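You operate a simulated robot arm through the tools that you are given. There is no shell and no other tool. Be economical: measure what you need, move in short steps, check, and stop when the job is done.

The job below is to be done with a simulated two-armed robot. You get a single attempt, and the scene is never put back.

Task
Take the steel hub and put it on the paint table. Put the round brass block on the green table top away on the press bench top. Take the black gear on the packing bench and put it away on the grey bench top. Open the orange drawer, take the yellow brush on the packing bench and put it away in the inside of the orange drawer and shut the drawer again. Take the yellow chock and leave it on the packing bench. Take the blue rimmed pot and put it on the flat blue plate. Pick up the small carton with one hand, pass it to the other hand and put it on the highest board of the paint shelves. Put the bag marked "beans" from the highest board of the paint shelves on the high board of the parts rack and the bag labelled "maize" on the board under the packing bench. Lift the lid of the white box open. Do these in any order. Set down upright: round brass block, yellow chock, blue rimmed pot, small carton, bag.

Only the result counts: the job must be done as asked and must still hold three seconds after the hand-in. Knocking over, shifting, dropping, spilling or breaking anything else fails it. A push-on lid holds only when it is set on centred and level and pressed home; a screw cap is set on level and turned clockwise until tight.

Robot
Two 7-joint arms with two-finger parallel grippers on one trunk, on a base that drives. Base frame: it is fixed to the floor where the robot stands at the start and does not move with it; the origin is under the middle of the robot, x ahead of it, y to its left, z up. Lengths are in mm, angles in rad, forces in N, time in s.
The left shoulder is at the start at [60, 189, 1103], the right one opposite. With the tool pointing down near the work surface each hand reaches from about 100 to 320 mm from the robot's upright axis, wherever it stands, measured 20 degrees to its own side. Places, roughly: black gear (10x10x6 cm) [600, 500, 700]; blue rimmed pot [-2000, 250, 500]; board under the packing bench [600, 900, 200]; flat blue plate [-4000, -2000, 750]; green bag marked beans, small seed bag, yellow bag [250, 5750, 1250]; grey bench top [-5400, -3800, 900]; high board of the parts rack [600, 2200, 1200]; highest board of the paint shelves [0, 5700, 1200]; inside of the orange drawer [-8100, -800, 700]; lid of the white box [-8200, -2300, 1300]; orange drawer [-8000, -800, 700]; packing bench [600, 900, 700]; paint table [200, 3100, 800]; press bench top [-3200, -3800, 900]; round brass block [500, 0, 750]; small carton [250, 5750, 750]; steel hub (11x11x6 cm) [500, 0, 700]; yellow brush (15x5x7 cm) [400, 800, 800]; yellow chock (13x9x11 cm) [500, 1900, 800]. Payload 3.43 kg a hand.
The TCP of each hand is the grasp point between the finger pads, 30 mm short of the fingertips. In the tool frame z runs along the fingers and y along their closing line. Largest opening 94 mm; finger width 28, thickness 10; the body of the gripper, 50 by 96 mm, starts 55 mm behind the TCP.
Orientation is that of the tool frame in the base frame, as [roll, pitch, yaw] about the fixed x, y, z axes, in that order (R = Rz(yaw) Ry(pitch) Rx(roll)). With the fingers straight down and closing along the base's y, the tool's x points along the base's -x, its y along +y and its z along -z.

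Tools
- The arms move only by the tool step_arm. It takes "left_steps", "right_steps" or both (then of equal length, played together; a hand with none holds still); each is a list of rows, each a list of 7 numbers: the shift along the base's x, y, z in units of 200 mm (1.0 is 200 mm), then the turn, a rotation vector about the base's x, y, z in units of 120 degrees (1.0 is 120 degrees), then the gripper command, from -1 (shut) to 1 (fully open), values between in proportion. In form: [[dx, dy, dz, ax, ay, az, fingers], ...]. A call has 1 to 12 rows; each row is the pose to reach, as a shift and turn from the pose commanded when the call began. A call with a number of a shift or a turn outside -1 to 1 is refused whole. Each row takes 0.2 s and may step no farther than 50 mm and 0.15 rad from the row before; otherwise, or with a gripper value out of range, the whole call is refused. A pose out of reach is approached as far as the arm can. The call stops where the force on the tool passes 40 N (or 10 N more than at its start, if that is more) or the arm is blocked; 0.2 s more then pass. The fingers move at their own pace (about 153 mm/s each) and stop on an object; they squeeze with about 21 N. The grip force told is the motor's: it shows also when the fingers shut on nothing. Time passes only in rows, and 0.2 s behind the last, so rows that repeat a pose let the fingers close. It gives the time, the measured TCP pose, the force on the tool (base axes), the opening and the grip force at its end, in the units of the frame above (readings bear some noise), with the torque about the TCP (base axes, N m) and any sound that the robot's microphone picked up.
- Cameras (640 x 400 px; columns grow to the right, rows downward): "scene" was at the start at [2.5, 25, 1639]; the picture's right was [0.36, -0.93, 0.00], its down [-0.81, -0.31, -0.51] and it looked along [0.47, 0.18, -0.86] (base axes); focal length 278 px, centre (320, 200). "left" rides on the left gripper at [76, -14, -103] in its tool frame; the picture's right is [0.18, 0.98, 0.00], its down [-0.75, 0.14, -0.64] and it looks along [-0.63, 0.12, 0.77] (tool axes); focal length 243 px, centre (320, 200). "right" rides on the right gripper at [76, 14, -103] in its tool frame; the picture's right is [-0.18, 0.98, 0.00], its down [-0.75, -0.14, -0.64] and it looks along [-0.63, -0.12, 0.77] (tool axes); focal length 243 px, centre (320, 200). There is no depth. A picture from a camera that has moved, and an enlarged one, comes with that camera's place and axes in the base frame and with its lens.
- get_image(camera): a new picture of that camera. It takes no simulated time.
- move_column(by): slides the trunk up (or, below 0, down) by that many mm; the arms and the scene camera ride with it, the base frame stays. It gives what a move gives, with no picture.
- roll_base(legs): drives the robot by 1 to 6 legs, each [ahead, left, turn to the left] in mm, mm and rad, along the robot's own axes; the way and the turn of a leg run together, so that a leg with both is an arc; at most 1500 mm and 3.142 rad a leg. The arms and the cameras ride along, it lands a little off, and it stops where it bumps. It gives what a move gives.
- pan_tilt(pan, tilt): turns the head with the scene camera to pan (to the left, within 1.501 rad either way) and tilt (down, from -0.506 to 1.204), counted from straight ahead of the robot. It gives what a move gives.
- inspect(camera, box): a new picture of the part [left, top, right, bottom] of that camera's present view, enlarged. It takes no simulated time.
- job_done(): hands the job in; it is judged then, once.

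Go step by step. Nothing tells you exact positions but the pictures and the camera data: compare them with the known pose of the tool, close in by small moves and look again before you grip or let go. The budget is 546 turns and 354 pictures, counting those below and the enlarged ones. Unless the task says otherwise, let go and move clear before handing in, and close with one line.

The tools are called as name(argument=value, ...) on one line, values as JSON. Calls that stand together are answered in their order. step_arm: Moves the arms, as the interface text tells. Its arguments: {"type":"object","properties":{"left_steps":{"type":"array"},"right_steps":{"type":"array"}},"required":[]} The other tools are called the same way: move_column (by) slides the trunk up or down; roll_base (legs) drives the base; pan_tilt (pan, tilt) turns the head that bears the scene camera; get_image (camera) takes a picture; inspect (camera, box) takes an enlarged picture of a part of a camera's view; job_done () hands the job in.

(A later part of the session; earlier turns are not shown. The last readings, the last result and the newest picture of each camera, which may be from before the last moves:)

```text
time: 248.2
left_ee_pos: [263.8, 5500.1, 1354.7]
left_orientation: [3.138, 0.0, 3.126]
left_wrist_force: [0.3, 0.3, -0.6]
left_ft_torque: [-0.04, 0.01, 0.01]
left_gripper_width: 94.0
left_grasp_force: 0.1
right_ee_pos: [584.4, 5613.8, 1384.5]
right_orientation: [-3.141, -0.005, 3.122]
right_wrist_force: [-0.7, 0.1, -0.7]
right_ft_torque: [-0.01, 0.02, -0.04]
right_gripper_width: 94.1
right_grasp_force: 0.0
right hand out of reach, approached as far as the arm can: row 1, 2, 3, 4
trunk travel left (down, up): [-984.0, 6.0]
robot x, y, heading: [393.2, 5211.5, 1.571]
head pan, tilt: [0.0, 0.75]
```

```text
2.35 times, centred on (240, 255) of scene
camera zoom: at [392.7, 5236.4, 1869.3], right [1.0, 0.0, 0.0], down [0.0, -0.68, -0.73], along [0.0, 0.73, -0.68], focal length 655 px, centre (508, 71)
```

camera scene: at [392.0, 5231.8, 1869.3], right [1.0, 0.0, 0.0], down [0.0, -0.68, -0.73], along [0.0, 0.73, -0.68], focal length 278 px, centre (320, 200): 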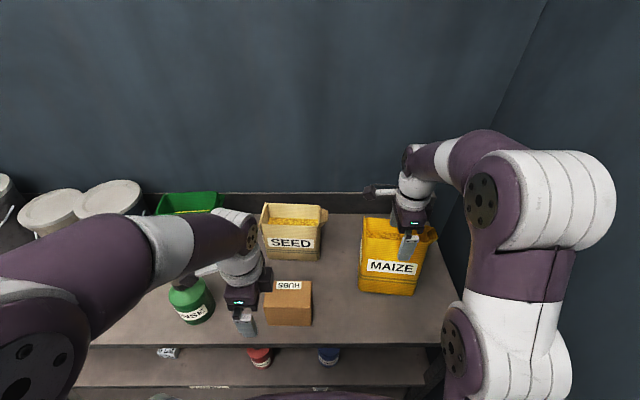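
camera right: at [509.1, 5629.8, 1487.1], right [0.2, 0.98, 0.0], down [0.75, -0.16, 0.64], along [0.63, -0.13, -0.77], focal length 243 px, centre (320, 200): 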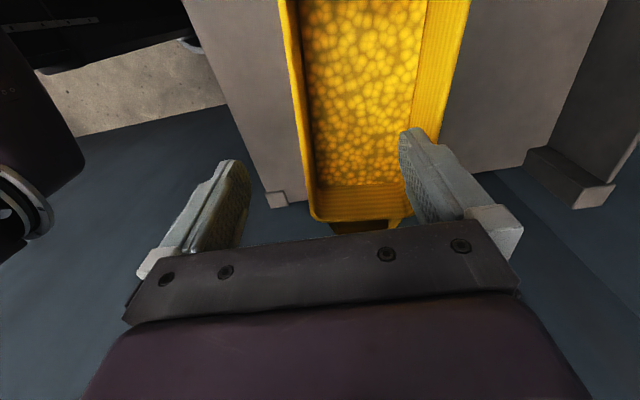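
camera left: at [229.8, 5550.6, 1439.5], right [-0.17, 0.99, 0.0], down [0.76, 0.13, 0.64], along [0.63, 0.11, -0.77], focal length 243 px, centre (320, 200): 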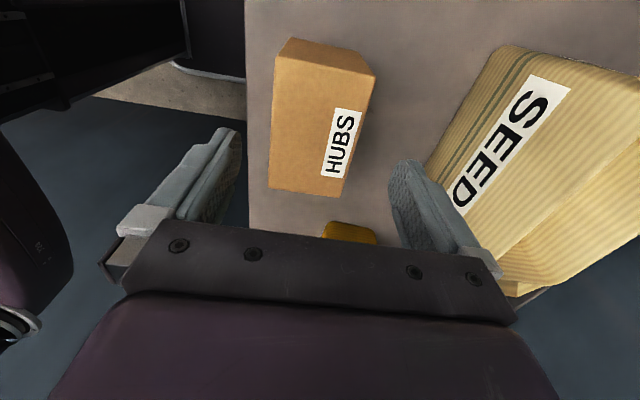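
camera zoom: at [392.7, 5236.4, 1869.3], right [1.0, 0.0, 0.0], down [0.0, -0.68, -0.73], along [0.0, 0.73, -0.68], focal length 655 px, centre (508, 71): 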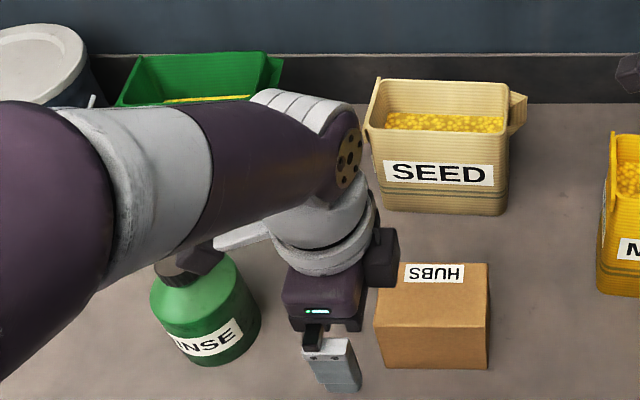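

The bag is ~145 × 78 × 190 mm with its rim near z 1343, close to my height limit. Tilting the hand slightly outward should buy height; I try it.

move_column(by=5)

step_arm(right_steps=[[0, 0, 0.05, 0, -0.05, 0, 1], [0, 0, 0.1, 0, -0.1, 0, 1], [0, 0, 0.15, 0, -0.15, 0, 1], [0, 0, 0.2, 0, -0.18, 0, 1], [0, 0, 0.2, 0, -0.18, 0, 1]])

get_image(camera="scene")

```text
time: 248.7
left_ee_pos: [264.7, 5498.6, 1361.0]
left_orientation: [3.137, 0.0, 3.125]
left_wrist_force: [-1.2, 0.4, 0.4]
left_ft_torque: [-0.01, -0.04, 0.0]
left_gripper_width: 94.0
left_grasp_force: 0.1
right_ee_pos: [585.2, 5612.0, 1388.5]
right_orientation: [3.141, -0.004, 3.124]
right_wrist_force: [0.0, -0.1, -0.1]
right_ft_torque: [0.0, -0.01, 0.0]
right_gripper_width: 93.8
right_grasp_force: 0.0
trunk travel left (down, up): [-989.0, 1.0]
robot x, y, heading: [394.3, 5210.9, 1.568]
head pan, tilt: [0.0, 0.75]
```

```text
time: 249.9
left_ee_pos: [263.4, 5499.5, 1360.4]
left_orientation: [3.139, 0.0, 3.125]
left_wrist_force: [0.8, 0.1, -0.1]
left_ft_torque: [0.01, -0.02, 0.0]
left_gripper_width: 94.1
left_grasp_force: 0.0
right_ee_pos: [604.0, 5596.8, 1374.8]
right_orientation: [3.133, 0.375, 3.12]
right_wrist_force: [0.9, -0.5, -0.2]
right_ft_torque: [-0.02, 0.01, 0.01]
right_gripper_width: 94.3
right_grasp_force: 0.0
right hand out of reach, approached as far as the arm can: row 1, 2, 3, 4, 5
trunk travel left (down, up): [-989.0, 1.0]
robot x, y, heading: [395.6, 5206.9, 1.567]
head pan, tilt: [0.0, 0.75]
```

```text
216 pictures are left
camera scene: at [392.6, 5234.3, 1874.3], right [1.0, 0.0, 0.0], down [0.0, -0.68, -0.73], along [0.0, 0.73, -0.68], focal length 278 px, centre (320, 200)
```

scene: 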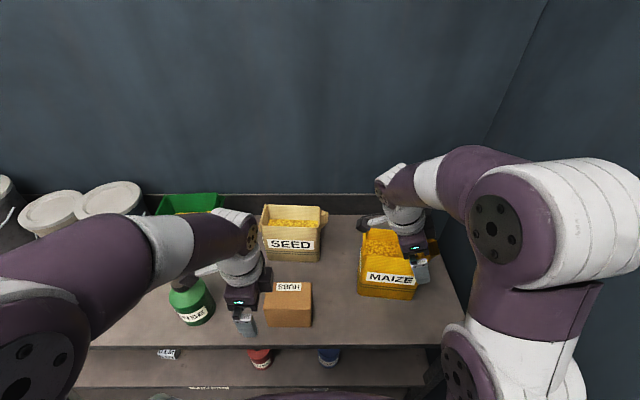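

Not higher. Better: slide in sideways from the left of the bag with fingers front and back, below the rim. I go back and around to (450, 5667, 1330).

step_arm(right_steps=[[0, -0.2, 0.05, 0, 0.05, 0, 1], [0, -0.4, 0.05, 0, 0.1, 0, 1], [-0.15, -0.55, 0.05, 0, 0.15, 0, 1], [-0.35, -0.55, 0, 0, 0.18, 0, 1], [-0.55, -0.5, -0.05, 0, 0.18, -0.02, 1], [-0.75, -0.45, -0.1, 0, 0.18, -0.04, 1], [-0.77, -0.25, -0.15, 0, 0.18, -0.06, 1], [-0.77, -0.05, -0.2, 0, 0.18, -0.065, 1], [-0.77, 0.15, -0.2, 0, 0.18, -0.065, 1], [-0.77, 0.15, -0.2, 0, 0.18, -0.065, 1]])

get_image(camera="right")

get_image(camera="scene")

```text
time: 252.1
left_ee_pos: [263.5, 5498.4, 1360.2]
left_orientation: [3.134, -0.001, 3.125]
left_wrist_force: [-0.9, 0.0, -0.2]
left_ft_torque: [0.03, 0.0, 0.02]
left_gripper_width: 93.9
left_grasp_force: 0.0
right_ee_pos: [447.2, 5626.3, 1332.4]
right_orientation: [-3.118, -0.003, 2.991]
right_wrist_force: [0.4, -0.1, -0.7]
right_ft_torque: [0.04, 0.04, -0.04]
right_gripper_width: 94.0
right_grasp_force: 0.1
trunk travel left (down, up): [-989.0, 1.0]
robot x, y, heading: [391.2, 5213.3, 1.567]
head pan, tilt: [0.0, 0.75]
```

```text
215 pictures are left
camera right: at [375.1, 5656.3, 1435.0], right [0.33, 0.94, -0.03], down [0.73, -0.24, 0.64], along [0.6, -0.23, -0.76], focal length 243 px, centre (320, 200)
```

right: 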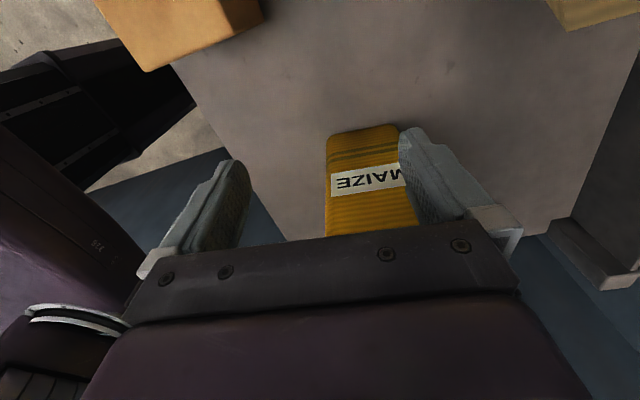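

```text
214 pictures are left
camera scene: at [392.5, 5233.5, 1874.3], right [1.0, 0.0, 0.0], down [0.0, -0.68, -0.73], along [0.0, 0.73, -0.68], focal length 278 px, centre (320, 200)
```

scene: 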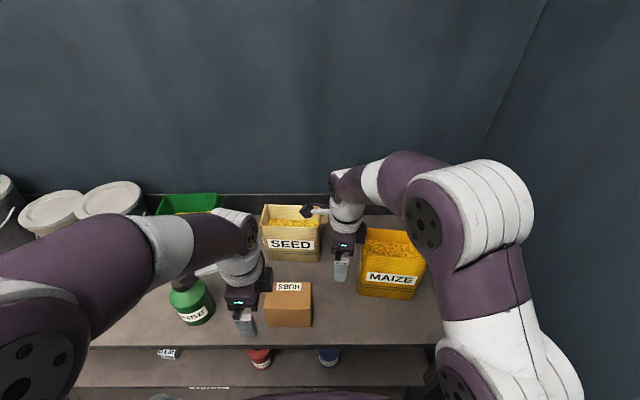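

step_arm(right_steps=[[0, 0.1, 0, 0, 0, 0.0125, 1], [0, 0.195, 0, 0, 0, 0.0125, 1], [0, 0.195, 0, 0, 0, 0.0125, 1]])

get_image(camera="right")

```text
time: 252.9
left_ee_pos: [263.9, 5497.5, 1360.1]
left_orientation: [3.136, 0.0, 3.127]
left_wrist_force: [-0.2, 0.6, 0.0]
left_ft_torque: [0.0, 0.01, 0.01]
left_gripper_width: 94.2
left_grasp_force: 0.1
right_ee_pos: [447.1, 5667.3, 1334.3]
right_orientation: [-3.117, -0.001, 3.016]
right_wrist_force: [0.6, 0.1, 0.0]
right_ft_torque: [0.01, 0.02, -0.02]
right_gripper_width: 93.9
right_grasp_force: 0.1
trunk travel left (down, up): [-989.0, 1.0]
robot x, y, heading: [391.1, 5209.7, 1.572]
head pan, tilt: [0.0, 0.75]
```

```text
213 pictures are left
camera right: at [375.0, 5693.6, 1436.0], right [0.31, 0.95, -0.02], down [0.73, -0.22, 0.64], along [0.61, -0.22, -0.76], focal length 243 px, centre (320, 200)
```

right: 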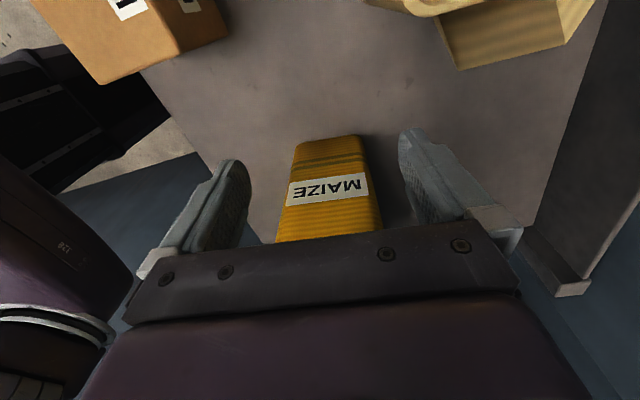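

Aligned within ~2 mm. I slide in along the bag's long direction.

step_arm(right_steps=[[0.1, -0.018, 0, 0, 0, 0, 1], [0.2, -0.032, 0, 0, 0, 0, 1], [0.3, -0.045, 0, 0, 0, 0, 1], [0.3, -0.045, 0, 0, 0, 0, 1]])

get_image(camera="right")

inspect(camera="scene", box=[300, 180, 460, 310])

```text
time: 253.9
left_ee_pos: [263.1, 5498.1, 1360.1]
left_orientation: [3.137, -0.001, 3.125]
left_wrist_force: [-0.6, -0.3, 0.1]
left_ft_torque: [0.01, 0.03, 0.03]
left_gripper_width: 93.9
left_grasp_force: 0.1
right_ee_pos: [506.3, 5658.9, 1335.3]
right_orientation: [-3.114, 0.0, 3.017]
right_wrist_force: [-5.0, -1.9, 0.1]
right_ft_torque: [0.03, 0.01, -0.22]
right_gripper_width: 93.9
right_grasp_force: 0.0
trunk travel left (down, up): [-989.0, 1.0]
robot x, y, heading: [390.4, 5208.8, 1.572]
head pan, tilt: [0.0, 0.75]
```

```text
212 pictures are left
camera right: at [433.8, 5685.4, 1437.3], right [0.31, 0.95, -0.03], down [0.73, -0.22, 0.65], along [0.61, -0.22, -0.76], focal length 243 px, centre (320, 200)
```

right: 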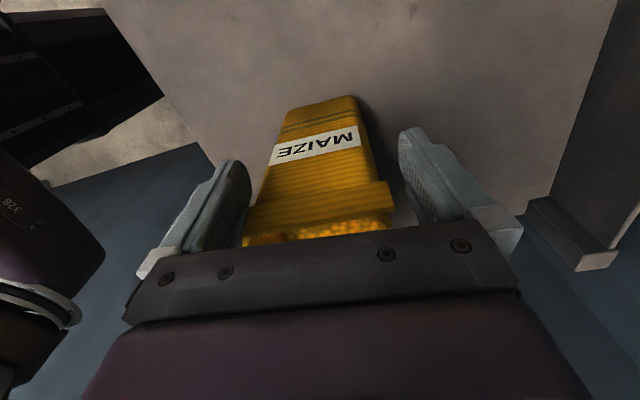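

```text
3.08 times, centred on (380, 245) of scene
camera zoom: at [390.8, 5233.6, 1874.3], right [1.0, 0.0, 0.0], down [0.0, -0.68, -0.73], along [0.0, 0.73, -0.68], focal length 856 px, centre (135, 62)
```

zoom: 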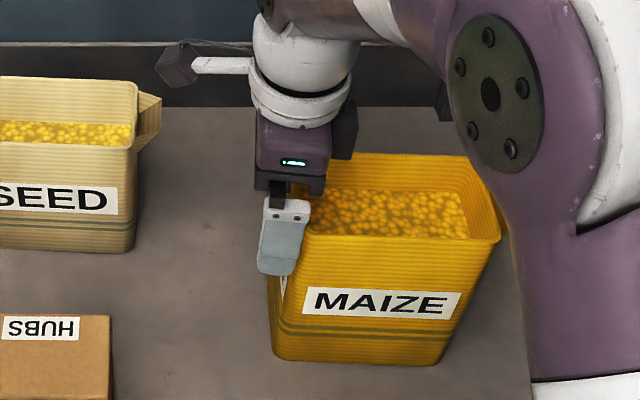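

The front finger touches the rim corner; I back up a little, shift 6 mm toward −y and continue.

step_arm(right_steps=[[-0.06, 0.0075, 0, 0, 0, 0, 1], [-0.06, -0.025, 0, 0, 0, 0, 1], [0.03, -0.035, 0, 0, 0, 0, 1], [0.1, -0.045, 0, 0, 0, 0, 1], [0.1, -0.045, 0, 0, 0, 0, 1]])

inspect(camera="scene", box=[300, 180, 460, 310])

```text
time: 255.1
left_ee_pos: [263.8, 5498.5, 1360.2]
left_orientation: [3.137, 0.0, 3.126]
left_wrist_force: [0.8, -0.1, -0.1]
left_ft_torque: [-0.01, 0.02, -0.02]
left_gripper_width: 93.9
left_grasp_force: 0.1
right_ee_pos: [528.4, 5650.5, 1334.1]
right_orientation: [-3.117, 0.001, 3.017]
right_wrist_force: [-0.6, 0.4, 0.4]
right_ft_torque: [-0.02, 0.01, 0.02]
right_gripper_width: 93.6
right_grasp_force: 0.1
trunk travel left (down, up): [-989.0, 1.0]
robot x, y, heading: [392.7, 5211.1, 1.559]
head pan, tilt: [0.0, 0.75]
```

```text
3.08 times, centred on (380, 245) of scene
camera zoom: at [391.6, 5234.3, 1874.3], right [1.0, 0.0, 0.0], down [0.0, -0.68, -0.73], along [0.0, 0.73, -0.68], focal length 856 px, centre (135, 62)
```

zoom: 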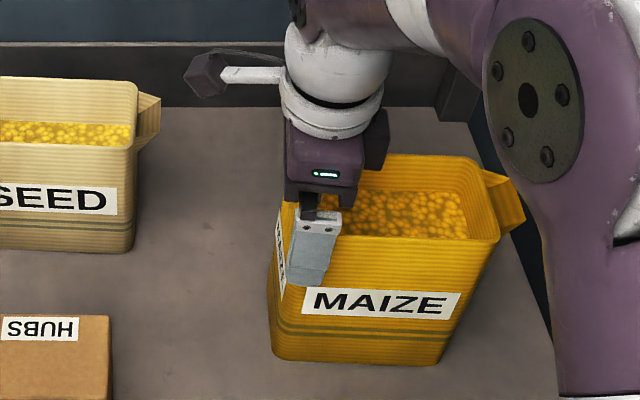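

step_arm(right_steps=[[0.13, -0.016, 0, 0, 0, 0, 1], [0.26, -0.032, 0, 0, 0, 0, 1], [0.26, -0.032, 0, 0, 0, 0, 1]])

step_arm(right_steps=[[0, 0, 0, 0, 0, 0, -1], [0, 0, 0, 0, 0, 0, -1], [0, 0, 0, 0, 0, 0, -1], [0, 0, 0, 0, 0, 0, -1]])

inspect(camera="scene", box=[300, 180, 460, 310])

```text
time: 255.9
left_ee_pos: [263.8, 5498.8, 1359.0]
left_orientation: [3.137, -0.001, 3.126]
left_wrist_force: [0.3, -0.3, 0.8]
left_ft_torque: [0.02, 0.01, 0.02]
left_gripper_width: 94.4
left_grasp_force: 0.1
right_ee_pos: [579.8, 5646.0, 1336.1]
right_orientation: [-3.116, -0.001, 3.015]
right_wrist_force: [0.2, 1.6, -0.5]
right_ft_torque: [0.01, -0.02, 0.05]
right_gripper_width: 93.9
right_grasp_force: 0.1
trunk travel left (down, up): [-989.0, 1.0]
robot x, y, heading: [392.2, 5209.2, 1.569]
head pan, tilt: [0.0, 0.75]
```

```text
time: 256.9
left_ee_pos: [265.4, 5498.9, 1359.3]
left_orientation: [3.138, 0.0, 3.124]
left_wrist_force: [-0.1, 0.0, -0.4]
left_ft_torque: [0.03, 0.01, 0.01]
left_gripper_width: 94.1
left_grasp_force: 0.0
right_ee_pos: [582.1, 5645.8, 1336.7]
right_orientation: [-3.115, -0.001, 3.016]
right_wrist_force: [0.3, 3.6, 2.3]
right_ft_torque: [0.01, -0.01, 0.2]
right_gripper_width: 90.6
right_grasp_force: 21.6
trunk travel left (down, up): [-989.0, 1.0]
robot x, y, heading: [391.9, 5208.8, 1.569]
head pan, tilt: [0.0, 0.75]
```

```text
3.08 times, centred on (380, 245) of scene
camera zoom: at [392.9, 5235.6, 1874.3], right [1.0, 0.0, 0.0], down [0.0, -0.68, -0.73], along [0.0, 0.73, -0.68], focal length 856 px, centre (135, 62)
```

zoom: 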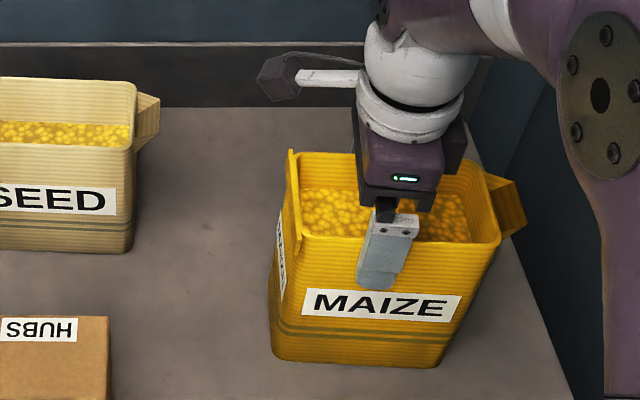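

Gripped at 90.6 mm. I lift 15–20 mm and check load.

step_arm(right_steps=[[0, 0, 0.03, 0, 0, 0, -1], [0, 0, 0.06, 0, 0, 0, -1], [0, 0, 0.1, 0, 0, 0, -1], [0, 0, 0.1, 0, 0, 0, -1]])

inspect(camera="scene", box=[300, 180, 460, 310])

```text
time: 257.9
left_ee_pos: [264.2, 5499.9, 1359.3]
left_orientation: [3.138, -0.002, 3.126]
left_wrist_force: [-0.2, -0.3, -0.1]
left_ft_torque: [0.03, 0.01, -0.04]
left_gripper_width: 94.1
left_grasp_force: 0.1
right_ee_pos: [581.3, 5645.3, 1355.3]
right_orientation: [-3.115, -0.001, 3.017]
right_wrist_force: [0.1, 0.1, -13.5]
right_ft_torque: [0.11, 0.17, 0.02]
right_gripper_width: 89.0
right_grasp_force: 21.4
trunk travel left (down, up): [-989.0, 1.0]
robot x, y, heading: [389.8, 5209.7, 1.567]
head pan, tilt: [0.0, 0.75]
```

```text
3.08 times, centred on (380, 245) of scene
camera zoom: at [393.5, 5236.4, 1874.2], right [1.0, 0.0, 0.0], down [0.0, -0.68, -0.73], along [0.0, 0.73, -0.68], focal length 856 px, centre (135, 62)
```

zoom: 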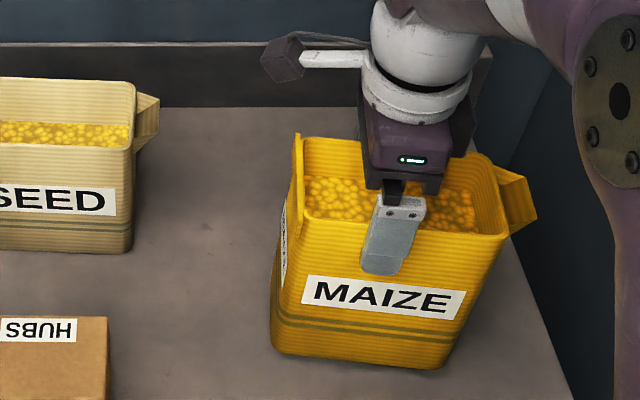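

MAIZE weighs ~1.4 kg. For the low board under the bench I'll need an inclined grip, so I set MAIZE down at the front of this board and re-grip it with the left hand from its left end. Moving it to about (490, 5560).

step_arm(right_steps=[[-0.05, -0.1, 0.02, 0, 0, 0.005, -1], [-0.15, -0.2, 0.02, 0, 0, 0.015, -1], [-0.25, -0.3, 0.02, 0, 0, 0.025, -1], [-0.35, -0.38, 0.02, 0, 0, 0.035, -1], [-0.455, -0.42, 0.02, 0, 0, 0.045, -1], [-0.455, -0.42, 0.02, 0, 0, 0.05, -1]], left_steps=[[-0.1, -0.1, 0, 0, 0, 0, 1], [-0.2, -0.2, 0, 0, 0, 0, 1], [-0.3, -0.3, 0, 0, 0, 0, 1], [-0.35, -0.35, 0, 0, 0, 0, 1], [-0.35, -0.35, 0, 0, 0, 0, 1], [-0.35, -0.35, 0, 0, 0, 0, 1]])

get_image(camera="scene")

```text
time: 259.3
left_ee_pos: [192.8, 5441.7, 1358.4]
left_orientation: [3.138, 0.001, 3.128]
left_wrist_force: [-0.9, -0.6, 0.3]
left_ft_torque: [0.04, -0.01, 0.0]
left_gripper_width: 94.0
left_grasp_force: 0.1
left hand out of reach, approached as far as the arm can: row 4, 5, 6
right_ee_pos: [489.6, 5561.2, 1358.2]
right_orientation: [-3.114, -0.003, 3.121]
right_wrist_force: [-0.6, -0.6, -12.5]
right_ft_torque: [0.01, 0.15, 0.0]
right_gripper_width: 89.1
right_grasp_force: 20.7
trunk travel left (down, up): [-989.0, 1.0]
robot x, y, heading: [397.9, 5209.8, 1.564]
head pan, tilt: [0.0, 0.75]
```

```text
207 pictures are left
camera scene: at [393.3, 5236.1, 1874.3], right [1.0, 0.0, 0.0], down [0.0, -0.68, -0.73], along [0.0, 0.73, -0.68], focal length 278 px, centre (320, 200)
```

scene: 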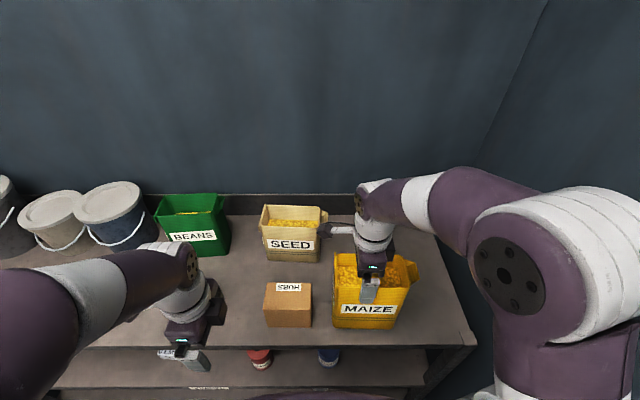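

step_arm(right_steps=[[0, 0, -0.04, 0, 0, 0, -1], [0, 0, -0.07, 0, 0, 0, -1], [0, 0, -0.09, 0, 0, 0, -1], [0, 0, -0.105, 0, 0, 0, -1], [0, 0, -0.12, 0, 0, 0, -1], [0, 0, -0.135, 0, 0, 0, -1]])

```text
time: 260.7
left_ee_pos: [190.6, 5439.6, 1358.7]
left_orientation: [3.137, 0.0, 3.126]
left_wrist_force: [-0.4, -0.2, 0.3]
left_ft_torque: [-0.02, 0.01, 0.01]
left_gripper_width: 94.1
left_grasp_force: 0.0
right_ee_pos: [487.0, 5558.5, 1332.7]
right_orientation: [-3.117, -0.001, 3.121]
right_wrist_force: [-1.7, -3.2, 17.3]
right_ft_torque: [0.35, -0.05, 0.02]
right_gripper_width: 89.8
right_grasp_force: 20.8
trunk travel left (down, up): [-989.0, 1.0]
robot x, y, heading: [391.3, 5214.9, 1.563]
head pan, tilt: [0.0, 0.75]
```

On the board. Release and rise straight.

step_arm(right_steps=[[0, 0, 0.015, 0, 0, 0, -1], [0, 0, 0.015, 0, 0, 0, 1], [0, 0, 0.015, 0, 0, 0, 1], [0, 0, 0.015, 0, 0, 0, 1], [0, 0, 0.1, 0, 0, 0, 1], [0, 0, 0.2, 0, 0, 0, 1], [0, 0, 0.3, 0, 0, 0, 1], [0, 0, 0.34, 0, 0, 0, 1], [0, 0, 0.34, 0, 0, 0, 1]])

get_image(camera="right")

```text
time: 262.7
left_ee_pos: [192.0, 5440.3, 1358.6]
left_orientation: [3.139, 0.0, 3.125]
left_wrist_force: [0.6, 0.1, -0.3]
left_ft_torque: [0.0, 0.01, -0.03]
left_gripper_width: 94.1
left_grasp_force: 0.0
right_ee_pos: [489.6, 5557.8, 1392.0]
right_orientation: [-3.117, 0.0, 3.121]
right_wrist_force: [0.4, -0.4, -0.2]
right_ft_torque: [0.0, 0.01, 0.01]
right_gripper_width: 94.2
right_grasp_force: 0.0
right hand out of reach, approached as far as the arm can: row 8, 9
trunk travel left (down, up): [-989.0, 1.0]
robot x, y, heading: [394.3, 5212.7, 1.57]
head pan, tilt: [0.0, 0.75]
```

```text
206 pictures are left
camera right: at [415.2, 5576.3, 1495.1], right [0.2, 0.98, -0.02], down [0.75, -0.14, 0.64], along [0.63, -0.15, -0.76], focal length 243 px, centre (320, 200)
```

right: 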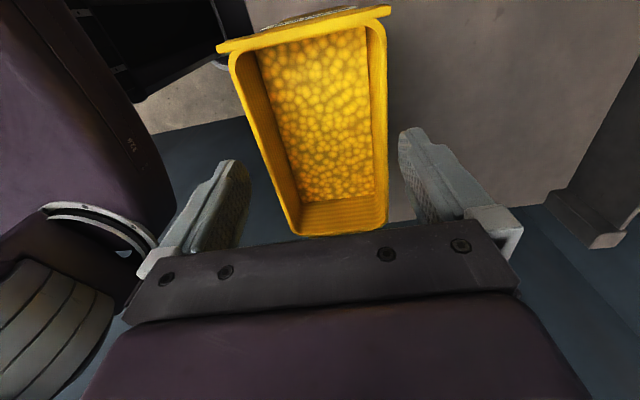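

The release was clean and y-aligned. I'll re-grip MAIZE with the right hand at ~48° tilt, keeping that y alignment. First reposition the base.

roll_base(legs=[[-85, 0, 0], [0, -50, 0]])

step_arm(right_steps=[[0, 0.05, 0, 0.001, 0.06, -0.001, 1], [0, 0.1, -0.02, 0.002, 0.12, -0.003, 1], [0, 0.15, -0.04, 0.004, 0.18, -0.005, 1], [0, 0.2, -0.06, 0.005, 0.24, -0.006, 1], [0, 0.25, -0.08, 0.006, 0.3, -0.008, 1], [-0.05, 0.3, -0.1, 0.007, 0.36, -0.009, 1], [-0.1, 0.35, -0.1, 0.008, 0.4, -0.01, 1], [-0.1, 0.42, -0.1, 0.008, 0.4, -0.01, 1], [-0.1, 0.42, -0.1, 0.008, 0.4, -0.01, 1]])

get_image(camera="scene")

get_image(camera="right")

```text
time: 264.3
left_ee_pos: [228.9, 5358.0, 1355.7]
left_orientation: [3.141, 0.009, 3.127]
left_wrist_force: [-0.3, 0.6, 0.3]
left_ft_torque: [-0.05, -0.1, 0.01]
left_gripper_width: 94.2
left_grasp_force: 0.1
right_ee_pos: [526.9, 5477.0, 1393.0]
right_orientation: [-3.115, 0.008, 3.121]
right_wrist_force: [-1.3, -0.3, 0.5]
right_ft_torque: [-0.06, -0.12, -0.03]
right_gripper_width: 94.0
right_grasp_force: 0.0
trunk travel left (down, up): [-989.0, 1.0]
robot x, y, heading: [442.1, 5124.2, 1.572]
head pan, tilt: [0.0, 0.75]
```

```text
time: 266.0
left_ee_pos: [242.6, 5352.2, 1360.0]
left_orientation: [3.137, -0.001, 3.127]
left_wrist_force: [0.0, -0.2, 0.1]
left_ft_torque: [-0.04, -0.01, -0.06]
left_gripper_width: 93.9
left_grasp_force: 0.0
right_ee_pos: [502.1, 5524.1, 1338.7]
right_orientation: [-3.124, -0.808, 3.105]
right_wrist_force: [7.1, -7.8, 13.4]
right_ft_torque: [0.28, -0.86, -0.62]
right_gripper_width: 94.1
right_grasp_force: 0.0
right hand out of reach, approached as far as the arm can: row 5, 6, 7, 8
trunk travel left (down, up): [-989.0, 1.0]
robot x, y, heading: [437.9, 5121.8, 1.561]
head pan, tilt: [0.0, 0.75]
stopped in row 8 (right hand): the force on the tool passed its limit (the readings are from after the stop); the commanded pose is now the measured one
```

```text
205 pictures are left
camera scene: at [444.1, 5144.3, 1874.5], right [1.0, 0.0, 0.0], down [0.0, -0.68, -0.73], along [0.0, 0.73, -0.68], focal length 278 px, centre (320, 200)
```

scene: 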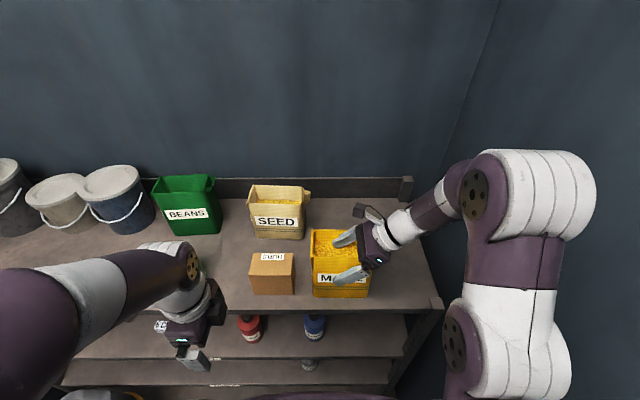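

```text
204 pictures are left
camera right: at [523.4, 5538.7, 1464.5], right [0.15, 0.98, -0.14], down [0.98, -0.17, -0.1], along [-0.12, -0.13, -0.98], focal length 243 px, centre (320, 200)
```

right: 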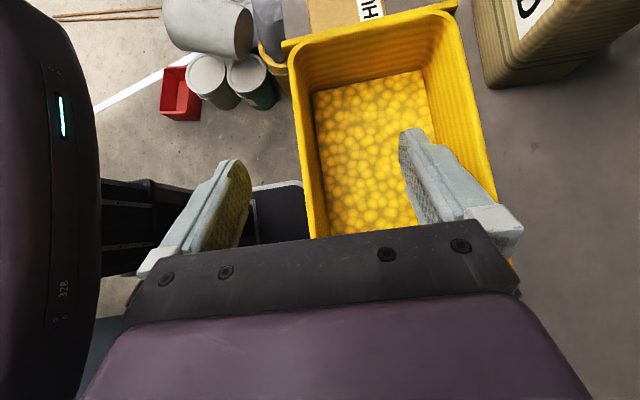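

The solver dipped again and the hand touched the bag. I retreat up/back immediately.

step_arm(right_steps=[[0.05, 0, 0.08, 0, -0.05, 0, 1], [0.1, 0, 0.16, 0, -0.1, 0, 1], [0.1, -0.1, 0.22, 0, -0.15, 0, 1], [0.1, -0.25, 0.22, 0, -0.15, 0, 1], [0.1, -0.4, 0.22, 0, -0.15, 0, 1]])

get_image(camera="scene")

```text
time: 267.2
left_ee_pos: [241.0, 5353.4, 1358.5]
left_orientation: [3.139, -0.003, 3.128]
left_wrist_force: [-0.5, -0.5, 0.2]
left_ft_torque: [0.01, 0.0, 0.01]
left_gripper_width: 94.0
left_grasp_force: 0.1
right_ee_pos: [519.5, 5445.9, 1382.3]
right_orientation: [-3.137, -0.492, 3.11]
right_wrist_force: [0.5, 0.0, -0.1]
right_ft_torque: [0.02, 0.0, 0.02]
right_gripper_width: 94.2
right_grasp_force: 0.0
trunk travel left (down, up): [-989.0, 1.0]
robot x, y, heading: [441.5, 5128.2, 1.568]
head pan, tilt: [0.0, 0.75]
```

```text
203 pictures are left
camera scene: at [441.9, 5146.4, 1874.4], right [1.0, 0.0, 0.0], down [0.0, -0.68, -0.73], along [0.0, 0.73, -0.68], focal length 278 px, centre (320, 200)
```

scene: 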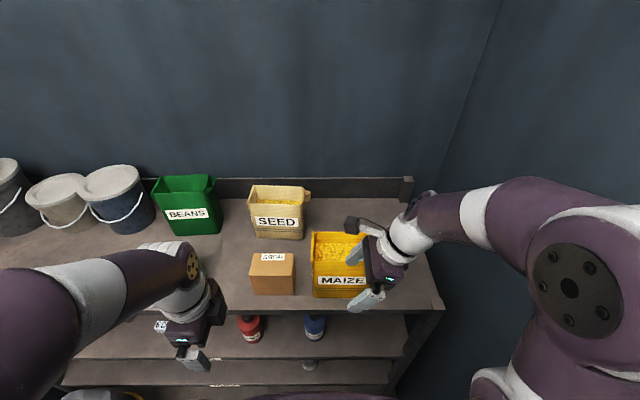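

I'll instead carry MAIZE with the proven vertical grip to the bench and re-grip there at a comfortable height. Restore the hand to vertical and the base to the earlier spot.

step_arm(right_steps=[[0, -0.1, 0, 0, -0.06, 0, 1], [0, -0.2, 0, 0, -0.12, 0, 1], [0, -0.2, 0, 0, -0.18, 0, 1], [0, -0.2, 0, 0, -0.235, 0, 1], [0, -0.2, 0.03, 0, -0.235, 0, 1]])

roll_base(legs=[[85, 48, 0]])

get_image(camera="right")

```text
time: 268.4
left_ee_pos: [241.1, 5352.1, 1359.0]
left_orientation: [3.136, 0.0, 3.126]
left_wrist_force: [0.0, -0.3, 0.8]
left_ft_torque: [0.0, 0.0, -0.02]
left_gripper_width: 93.9
left_grasp_force: 0.0
right_ee_pos: [519.6, 5404.4, 1387.6]
right_orientation: [3.132, 0.0, 3.114]
right_wrist_force: [0.1, -0.9, 0.0]
right_ft_torque: [0.03, -0.03, 0.01]
right_gripper_width: 93.7
right_grasp_force: 0.0
trunk travel left (down, up): [-989.0, 1.0]
robot x, y, heading: [439.6, 5124.3, 1.562]
head pan, tilt: [0.0, 0.75]
```

```text
time: 269.6
left_ee_pos: [195.4, 5435.2, 1359.1]
left_orientation: [3.135, -0.004, 3.129]
left_wrist_force: [0.6, -0.5, 0.5]
left_ft_torque: [0.04, 0.01, 0.01]
left_gripper_width: 94.2
left_grasp_force: 0.1
right_ee_pos: [474.8, 5486.7, 1388.3]
right_orientation: [3.128, -0.001, 3.113]
right_wrist_force: [0.0, 0.7, 0.5]
right_ft_torque: [0.01, 0.04, 0.0]
right_gripper_width: 94.0
right_grasp_force: 0.1
trunk travel left (down, up): [-989.0, 1.0]
robot x, y, heading: [395.5, 5209.7, 1.57]
head pan, tilt: [0.0, 0.75]
```

```text
202 pictures are left
camera right: at [400.0, 5502.2, 1491.2], right [0.21, 0.98, 0.01], down [0.75, -0.17, 0.64], along [0.63, -0.13, -0.77], focal length 243 px, centre (320, 200)
```

right: 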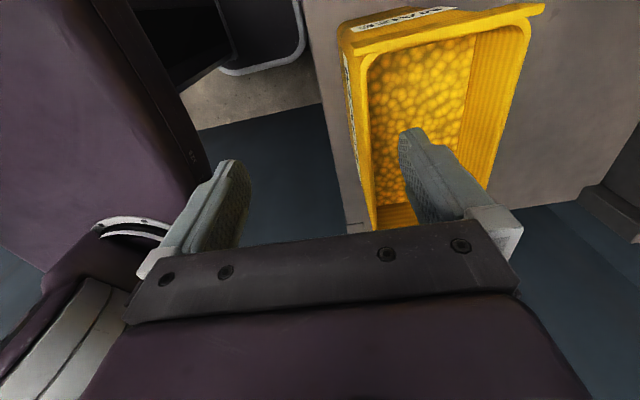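

The bag hasn't moved. I go back over it with exactly the earlier release pose.

step_arm(right_steps=[[0.025, 0.12, 0.01, -0.006, 0, 0.002, 1], [0.05, 0.24, 0.01, -0.012, 0, 0.004, 1], [0.074, 0.3555, 0.01, -0.018, 0, 0.004, 1], [0.074, 0.3555, 0.01, -0.018, 0, 0.004, 1]])

get_image(camera="right")

```text
time: 270.6
left_ee_pos: [193.9, 5441.0, 1359.0]
left_orientation: [3.141, 0.0, 3.128]
left_wrist_force: [0.4, 0.2, 0.5]
left_ft_torque: [0.01, 0.0, -0.01]
left_gripper_width: 94.0
left_grasp_force: 0.1
right_ee_pos: [487.0, 5562.8, 1391.1]
right_orientation: [-3.115, 0.0, 3.122]
right_wrist_force: [-0.6, -0.2, -0.2]
right_ft_torque: [-0.01, 0.01, 0.0]
right_gripper_width: 93.7
right_grasp_force: 0.1
trunk travel left (down, up): [-989.0, 1.0]
robot x, y, heading: [395.3, 5210.0, 1.564]
head pan, tilt: [0.0, 0.75]
```

```text
201 pictures are left
camera right: at [411.0, 5582.0, 1492.5], right [0.2, 0.98, -0.03], down [0.75, -0.14, 0.65], along [0.63, -0.15, -0.76], focal length 243 px, centre (320, 200)
```

right: 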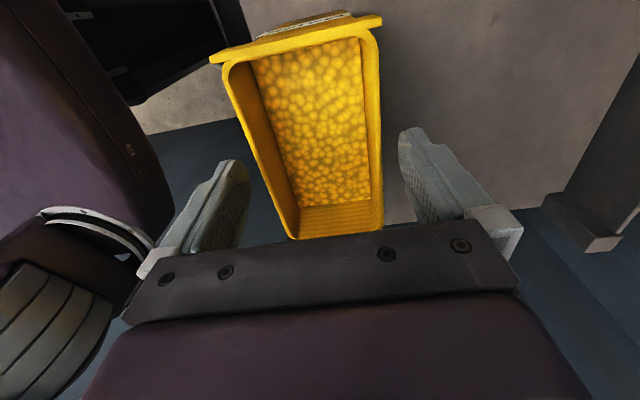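

step_arm(right_steps=[[0.01, -0.025, 0, 0, 0, 0, 1], [0.01, -0.025, -0.05, 0, 0, 0, 1], [0.01, -0.025, -0.1, 0, 0, 0, 1], [0.01, -0.025, -0.15, 0, 0, 0, 1], [0.01, -0.025, -0.2, 0, 0, 0, 1], [0.01, -0.025, -0.25, 0, 0, 0, 1], [0.01, -0.025, -0.28, 0, 0, 0, 1], [0.01, -0.025, -0.28, 0, 0, 0, 1]])

```text
time: 272.4
left_ee_pos: [193.0, 5439.2, 1358.8]
left_orientation: [3.137, 0.0, 3.128]
left_wrist_force: [0.7, -1.0, -0.5]
left_ft_torque: [-0.01, 0.0, 0.0]
left_gripper_width: 94.1
left_grasp_force: 0.1
right_ee_pos: [490.8, 5558.2, 1333.8]
right_orientation: [-3.114, -0.001, 3.121]
right_wrist_force: [0.8, -0.1, -0.7]
right_ft_torque: [-0.04, 0.01, 0.01]
right_gripper_width: 93.8
right_grasp_force: 0.2
trunk travel left (down, up): [-989.0, 1.0]
robot x, y, heading: [393.1, 5206.8, 1.566]
head pan, tilt: [0.0, 0.75]
```

Slid over without contact. Close and lift.

step_arm(right_steps=[[0, 0, 0, 0, 0, 0, -1], [0, 0, 0, 0, 0, 0, -1], [0, 0, 0, 0, 0, 0, -1], [0, 0, 0.05, 0, 0, 0, -1], [0, 0, 0.12, 0, 0, 0, -1], [0, 0, 0.2, 0, 0, 0, -1], [0, 0, 0.2, 0, 0, 0, -1]])

inspect(camera="scene", box=[300, 210, 440, 340])

```text
time: 274.0
left_ee_pos: [194.6, 5440.7, 1358.4]
left_orientation: [3.141, 0.0, 3.127]
left_wrist_force: [0.4, 0.2, -0.4]
left_ft_torque: [-0.02, 0.03, 0.02]
left_gripper_width: 94.2
left_grasp_force: 0.1
right_ee_pos: [489.0, 5558.5, 1374.5]
right_orientation: [-3.111, 0.001, 3.123]
right_wrist_force: [-0.6, -0.1, -13.2]
right_ft_torque: [0.03, 0.15, -0.01]
right_gripper_width: 89.0
right_grasp_force: 21.8
trunk travel left (down, up): [-989.0, 1.0]
robot x, y, heading: [394.7, 5208.0, 1.563]
head pan, tilt: [0.0, 0.75]
```

```text
3.08 times, centred on (370, 275) of scene
camera zoom: at [394.8, 5235.3, 1874.2], right [1.0, 0.0, 0.0], down [0.0, -0.68, -0.73], along [0.0, 0.73, -0.68], focal length 856 px, centre (166, -31)
```

zoom: 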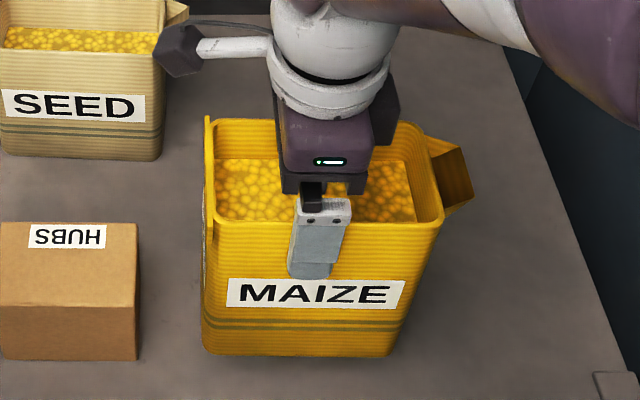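

Held well. Now the drive: back from the shelf, left, and back down past the paint table.

roll_base(legs=[[-500, 0, 0], [-850, 0, 0]])

roll_base(legs=[[0, 1090, 0]])

get_image(camera="scene")

```text
time: 280.9
left_ee_pos: [186.9, 4113.7, 1358.0]
left_orientation: [3.139, -0.001, 3.116]
left_wrist_force: [0.8, 0.2, -0.5]
left_ft_torque: [-0.01, 0.0, -0.01]
left_gripper_width: 94.2
left_grasp_force: 0.0
right_ee_pos: [484.0, 4228.6, 1372.8]
right_orientation: [-3.112, -0.001, 3.11]
right_wrist_force: [0.2, -0.3, -13.2]
right_ft_torque: [0.03, 0.15, 0.02]
right_gripper_width: 89.2
right_grasp_force: 21.4
trunk travel left (down, up): [-989.0, 1.0]
robot x, y, heading: [384.7, 3880.3, 1.553]
head pan, tilt: [0.0, 0.75]
```

```text
time: 286.5
left_ee_pos: [-884.8, 4134.1, 1359.9]
left_orientation: [3.141, -0.002, 3.11]
left_wrist_force: [0.4, -0.4, -0.6]
left_ft_torque: [0.01, 0.03, 0.0]
left_gripper_width: 94.1
left_grasp_force: 0.1
right_ee_pos: [-586.4, 4246.5, 1373.2]
right_orientation: [-3.11, 0.001, 3.103]
right_wrist_force: [0.3, 0.4, -12.7]
right_ft_torque: [0.07, 0.13, 0.0]
right_gripper_width: 89.2
right_grasp_force: 21.2
trunk travel left (down, up): [-989.0, 1.0]
robot x, y, heading: [-688.7, 3898.0, 1.548]
head pan, tilt: [0.0, 0.75]
```

```text
199 pictures are left
camera scene: at [-686.8, 3924.2, 1874.3], right [1.0, -0.02, 0.0], down [-0.02, -0.68, -0.73], along [0.02, 0.73, -0.68], focal length 278 px, centre (320, 200)
```

scene: 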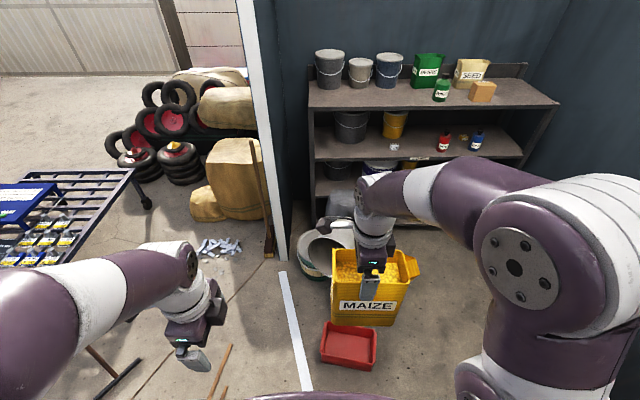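

All well. Next: straighten, back down past the table, then turn to face the packing bench.

roll_base(legs=[[0, 0, 0.025], [-1500, 0, 0], [-800, -220, 0], [0, 0, -1.571]])

pan_tilt(pan=0, tilt=0.85)

get_image(camera="scene")

```text
time: 302.1
left_ee_pos: [-195.3, 1818.5, 1358.4]
left_orientation: [3.14, 0.0, 1.583]
left_wrist_force: [-0.2, 0.2, -0.5]
left_ft_torque: [0.0, 0.02, 0.03]
left_gripper_width: 94.2
left_grasp_force: 0.1
right_ee_pos: [-69.6, 1526.2, 1373.2]
right_orientation: [-3.113, 0.001, 1.58]
right_wrist_force: [0.6, 0.5, -12.0]
right_ft_torque: [0.11, -0.03, -0.04]
right_gripper_width: 89.0
right_grasp_force: 20.9
trunk travel left (down, up): [-989.0, 1.0]
robot x, y, heading: [-419.5, 1609.5, 0.024]
head pan, tilt: [0.0, 0.75]
```

```text
time: 302.7
left_ee_pos: [-196.5, 1818.1, 1357.9]
left_orientation: [3.141, 0.0, 1.584]
left_wrist_force: [0.2, 0.1, 0.3]
left_ft_torque: [0.01, 0.01, 0.02]
left_gripper_width: 94.1
left_grasp_force: 0.0
right_ee_pos: [-68.6, 1524.7, 1372.8]
right_orientation: [-3.112, 0.0, 1.579]
right_wrist_force: [0.6, -0.4, -12.9]
right_ft_torque: [0.14, -0.01, -0.02]
right_gripper_width: 89.3
right_grasp_force: 20.8
trunk travel left (down, up): [-989.0, 1.0]
robot x, y, heading: [-420.1, 1611.2, 0.026]
head pan, tilt: [0.0, 0.85]
```

```text
198 pictures are left
camera scene: at [-402.0, 1612.1, 1866.3], right [0.02, -1.0, 0.0], down [-0.75, -0.02, -0.66], along [0.66, 0.02, -0.75], focal length 278 px, centre (320, 200)
```

scene: 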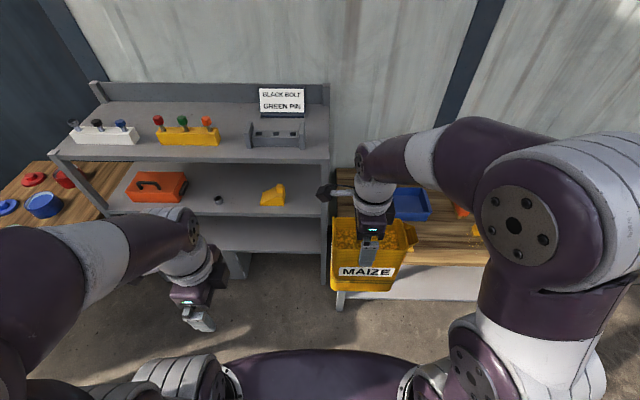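

I shift right to y≈1295 and lower the trunk to working height over the bench.

roll_base(legs=[[0, -316, -0.025]])

move_column(by=-400)

get_image(camera="scene")

get_image(camera="right")

```text
time: 304.9
left_ee_pos: [-186.5, 1494.8, 1358.3]
left_orientation: [3.14, 0.003, 1.557]
left_wrist_force: [0.0, 0.2, 0.5]
left_ft_torque: [0.0, -0.03, 0.0]
left_gripper_width: 94.0
left_grasp_force: 0.2
right_ee_pos: [-68.1, 1199.2, 1373.6]
right_orientation: [-3.112, 0.003, 1.552]
right_wrist_force: [-1.2, -0.1, -13.3]
right_ft_torque: [0.12, -0.06, 0.02]
right_gripper_width: 89.0
right_grasp_force: 20.7
trunk travel left (down, up): [-989.0, 1.0]
robot x, y, heading: [-417.0, 1290.4, -0.008]
head pan, tilt: [0.0, 0.85]
```

```text
time: 308.7
left_ee_pos: [-185.7, 1491.8, 958.6]
left_orientation: [3.14, 0.0, 1.559]
left_wrist_force: [0.2, 0.2, 0.0]
left_ft_torque: [-0.01, -0.05, 0.02]
left_gripper_width: 94.0
left_grasp_force: 0.0
right_ee_pos: [-67.1, 1197.6, 974.4]
right_orientation: [-3.113, 0.001, 1.553]
right_wrist_force: [-0.4, 0.5, -12.8]
right_ft_torque: [0.12, -0.04, -0.01]
right_gripper_width: 89.3
right_grasp_force: 20.6
trunk travel left (down, up): [-589.0, 401.0]
robot x, y, heading: [-422.0, 1290.8, -0.001]
head pan, tilt: [0.0, 0.85]
```

```text
197 pictures are left
camera scene: at [-398.6, 1292.1, 1466.3], right [0.0, -1.0, 0.0], down [-0.75, 0.0, -0.66], along [0.66, 0.0, -0.75], focal length 278 px, centre (320, 200)
```

scene: 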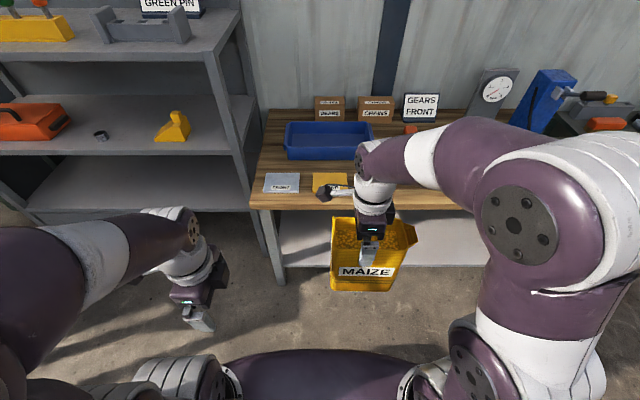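

```text
196 pictures are left
camera right: at [-49.5, 1273.5, 1075.7], right [0.98, -0.2, -0.03], down [-0.14, -0.75, 0.65], along [-0.15, -0.63, -0.76], focal length 243 px, centre (320, 200)
```

right: 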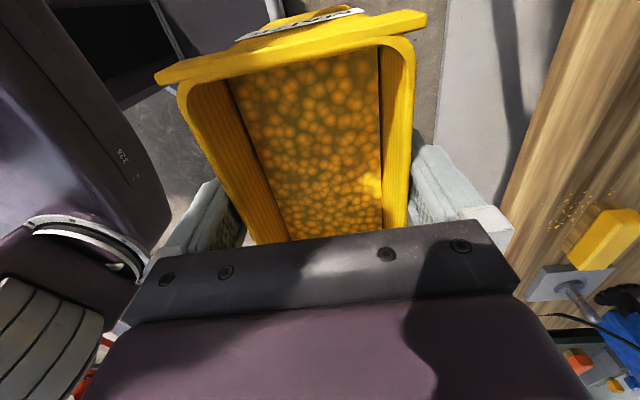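

The lower board is open and reachable. I'll set MAIZE on the free bench area near (318, 1050).

roll_base(legs=[[0, -147, 0], [384, 0, 0]])

get_image(camera="scene")

get_image(camera="right")

```text
time: 312.1
left_ee_pos: [203.4, 1341.9, 958.0]
left_orientation: [3.139, -0.001, 1.554]
left_wrist_force: [-0.9, -0.1, -0.2]
left_ft_torque: [-0.01, 0.03, 0.01]
left_gripper_width: 94.0
left_grasp_force: 0.1
right_ee_pos: [319.4, 1046.7, 973.3]
right_orientation: [-3.111, 0.0, 1.547]
right_wrist_force: [0.0, 0.2, -12.7]
right_ft_torque: [0.09, -0.03, 0.01]
right_gripper_width: 89.2
right_grasp_force: 20.7
trunk travel left (down, up): [-589.0, 401.0]
robot x, y, heading: [-28.6, 1145.0, -0.007]
head pan, tilt: [0.0, 0.85]
```

```text
195 pictures are left
camera scene: at [-9.5, 1142.9, 1466.2], right [-0.01, -1.0, 0.0], down [-0.75, 0.01, -0.66], along [0.66, 0.0, -0.75], focal length 278 px, centre (320, 200)
```

scene: 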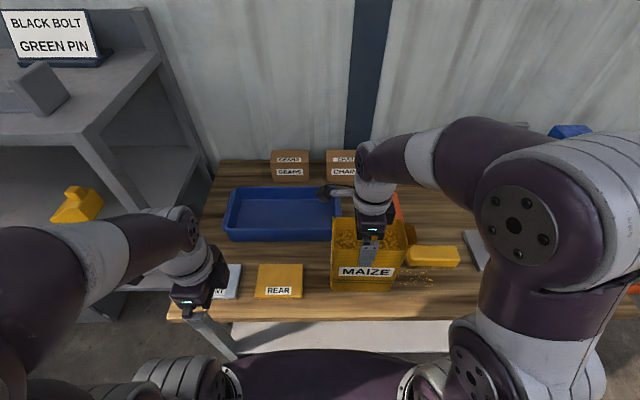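

```text
194 pictures are left
camera right: at [339.3, 1122.3, 1075.4], right [0.98, -0.21, -0.03], down [-0.14, -0.75, 0.65], along [-0.16, -0.63, -0.76], focal length 243 px, centre (320, 200)
```

right: 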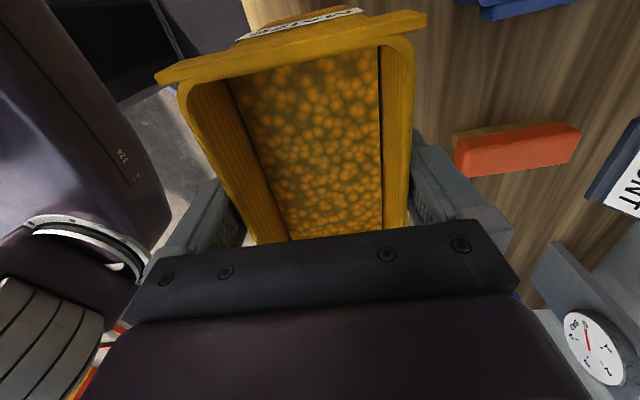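

Area is free (brush and crumbs at y<890, card at y>1190). Lowering the bag.

step_arm(right_steps=[[0, 0, -0.15, 0, 0, 0, -1], [0, 0, -0.3, 0, 0, 0, -1], [0, 0, -0.36, 0, 0, 0, -1], [0, 0, -0.39, 0, 0, 0, -1], [0, 0, -0.415, 0, 0, 0, -1], [0, 0, -0.44, 0, 0, 0, -1], [0, 0, -0.465, 0, 0, 0, -1], [0, 0, -0.49, 0, 0, 0, -1], [0, 0, -0.515, 0, 0, 0, -1], [0, 0, -0.54, 0, 0, 0, -1], [0, 0, -0.565, 0, 0, 0, -1], [0, 0, -0.59, 0, 0, 0, -1]])

get_image(camera="scene")

```text
time: 314.7
left_ee_pos: [201.7, 1342.1, 959.0]
left_orientation: [3.136, 0.0, 1.552]
left_wrist_force: [1.1, -0.5, -0.6]
left_ft_torque: [0.03, -0.01, -0.03]
left_gripper_width: 94.0
left_grasp_force: 0.0
right_ee_pos: [319.0, 1047.0, 856.9]
right_orientation: [-3.116, 0.001, 1.547]
right_wrist_force: [-0.1, -2.5, 16.8]
right_ft_torque: [0.07, -0.98, 0.02]
right_gripper_width: 90.3
right_grasp_force: 20.7
trunk travel left (down, up): [-589.0, 401.0]
robot x, y, heading: [-27.8, 1144.0, -0.008]
head pan, tilt: [0.0, 0.85]
```

```text
193 pictures are left
camera scene: at [-12.6, 1143.3, 1466.3], right [-0.01, -1.0, 0.0], down [-0.75, 0.01, -0.66], along [0.66, 0.0, -0.75], focal length 278 px, centre (320, 200)
```

scene: 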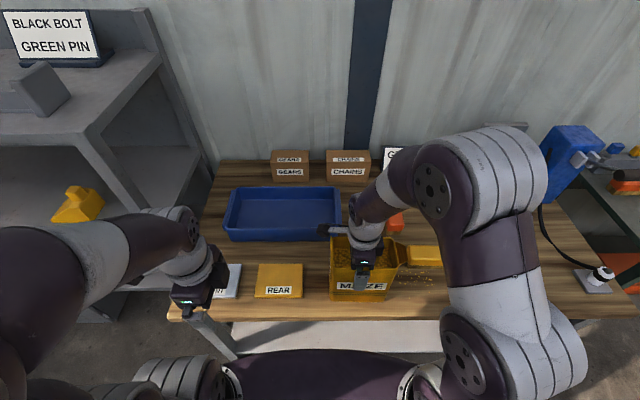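

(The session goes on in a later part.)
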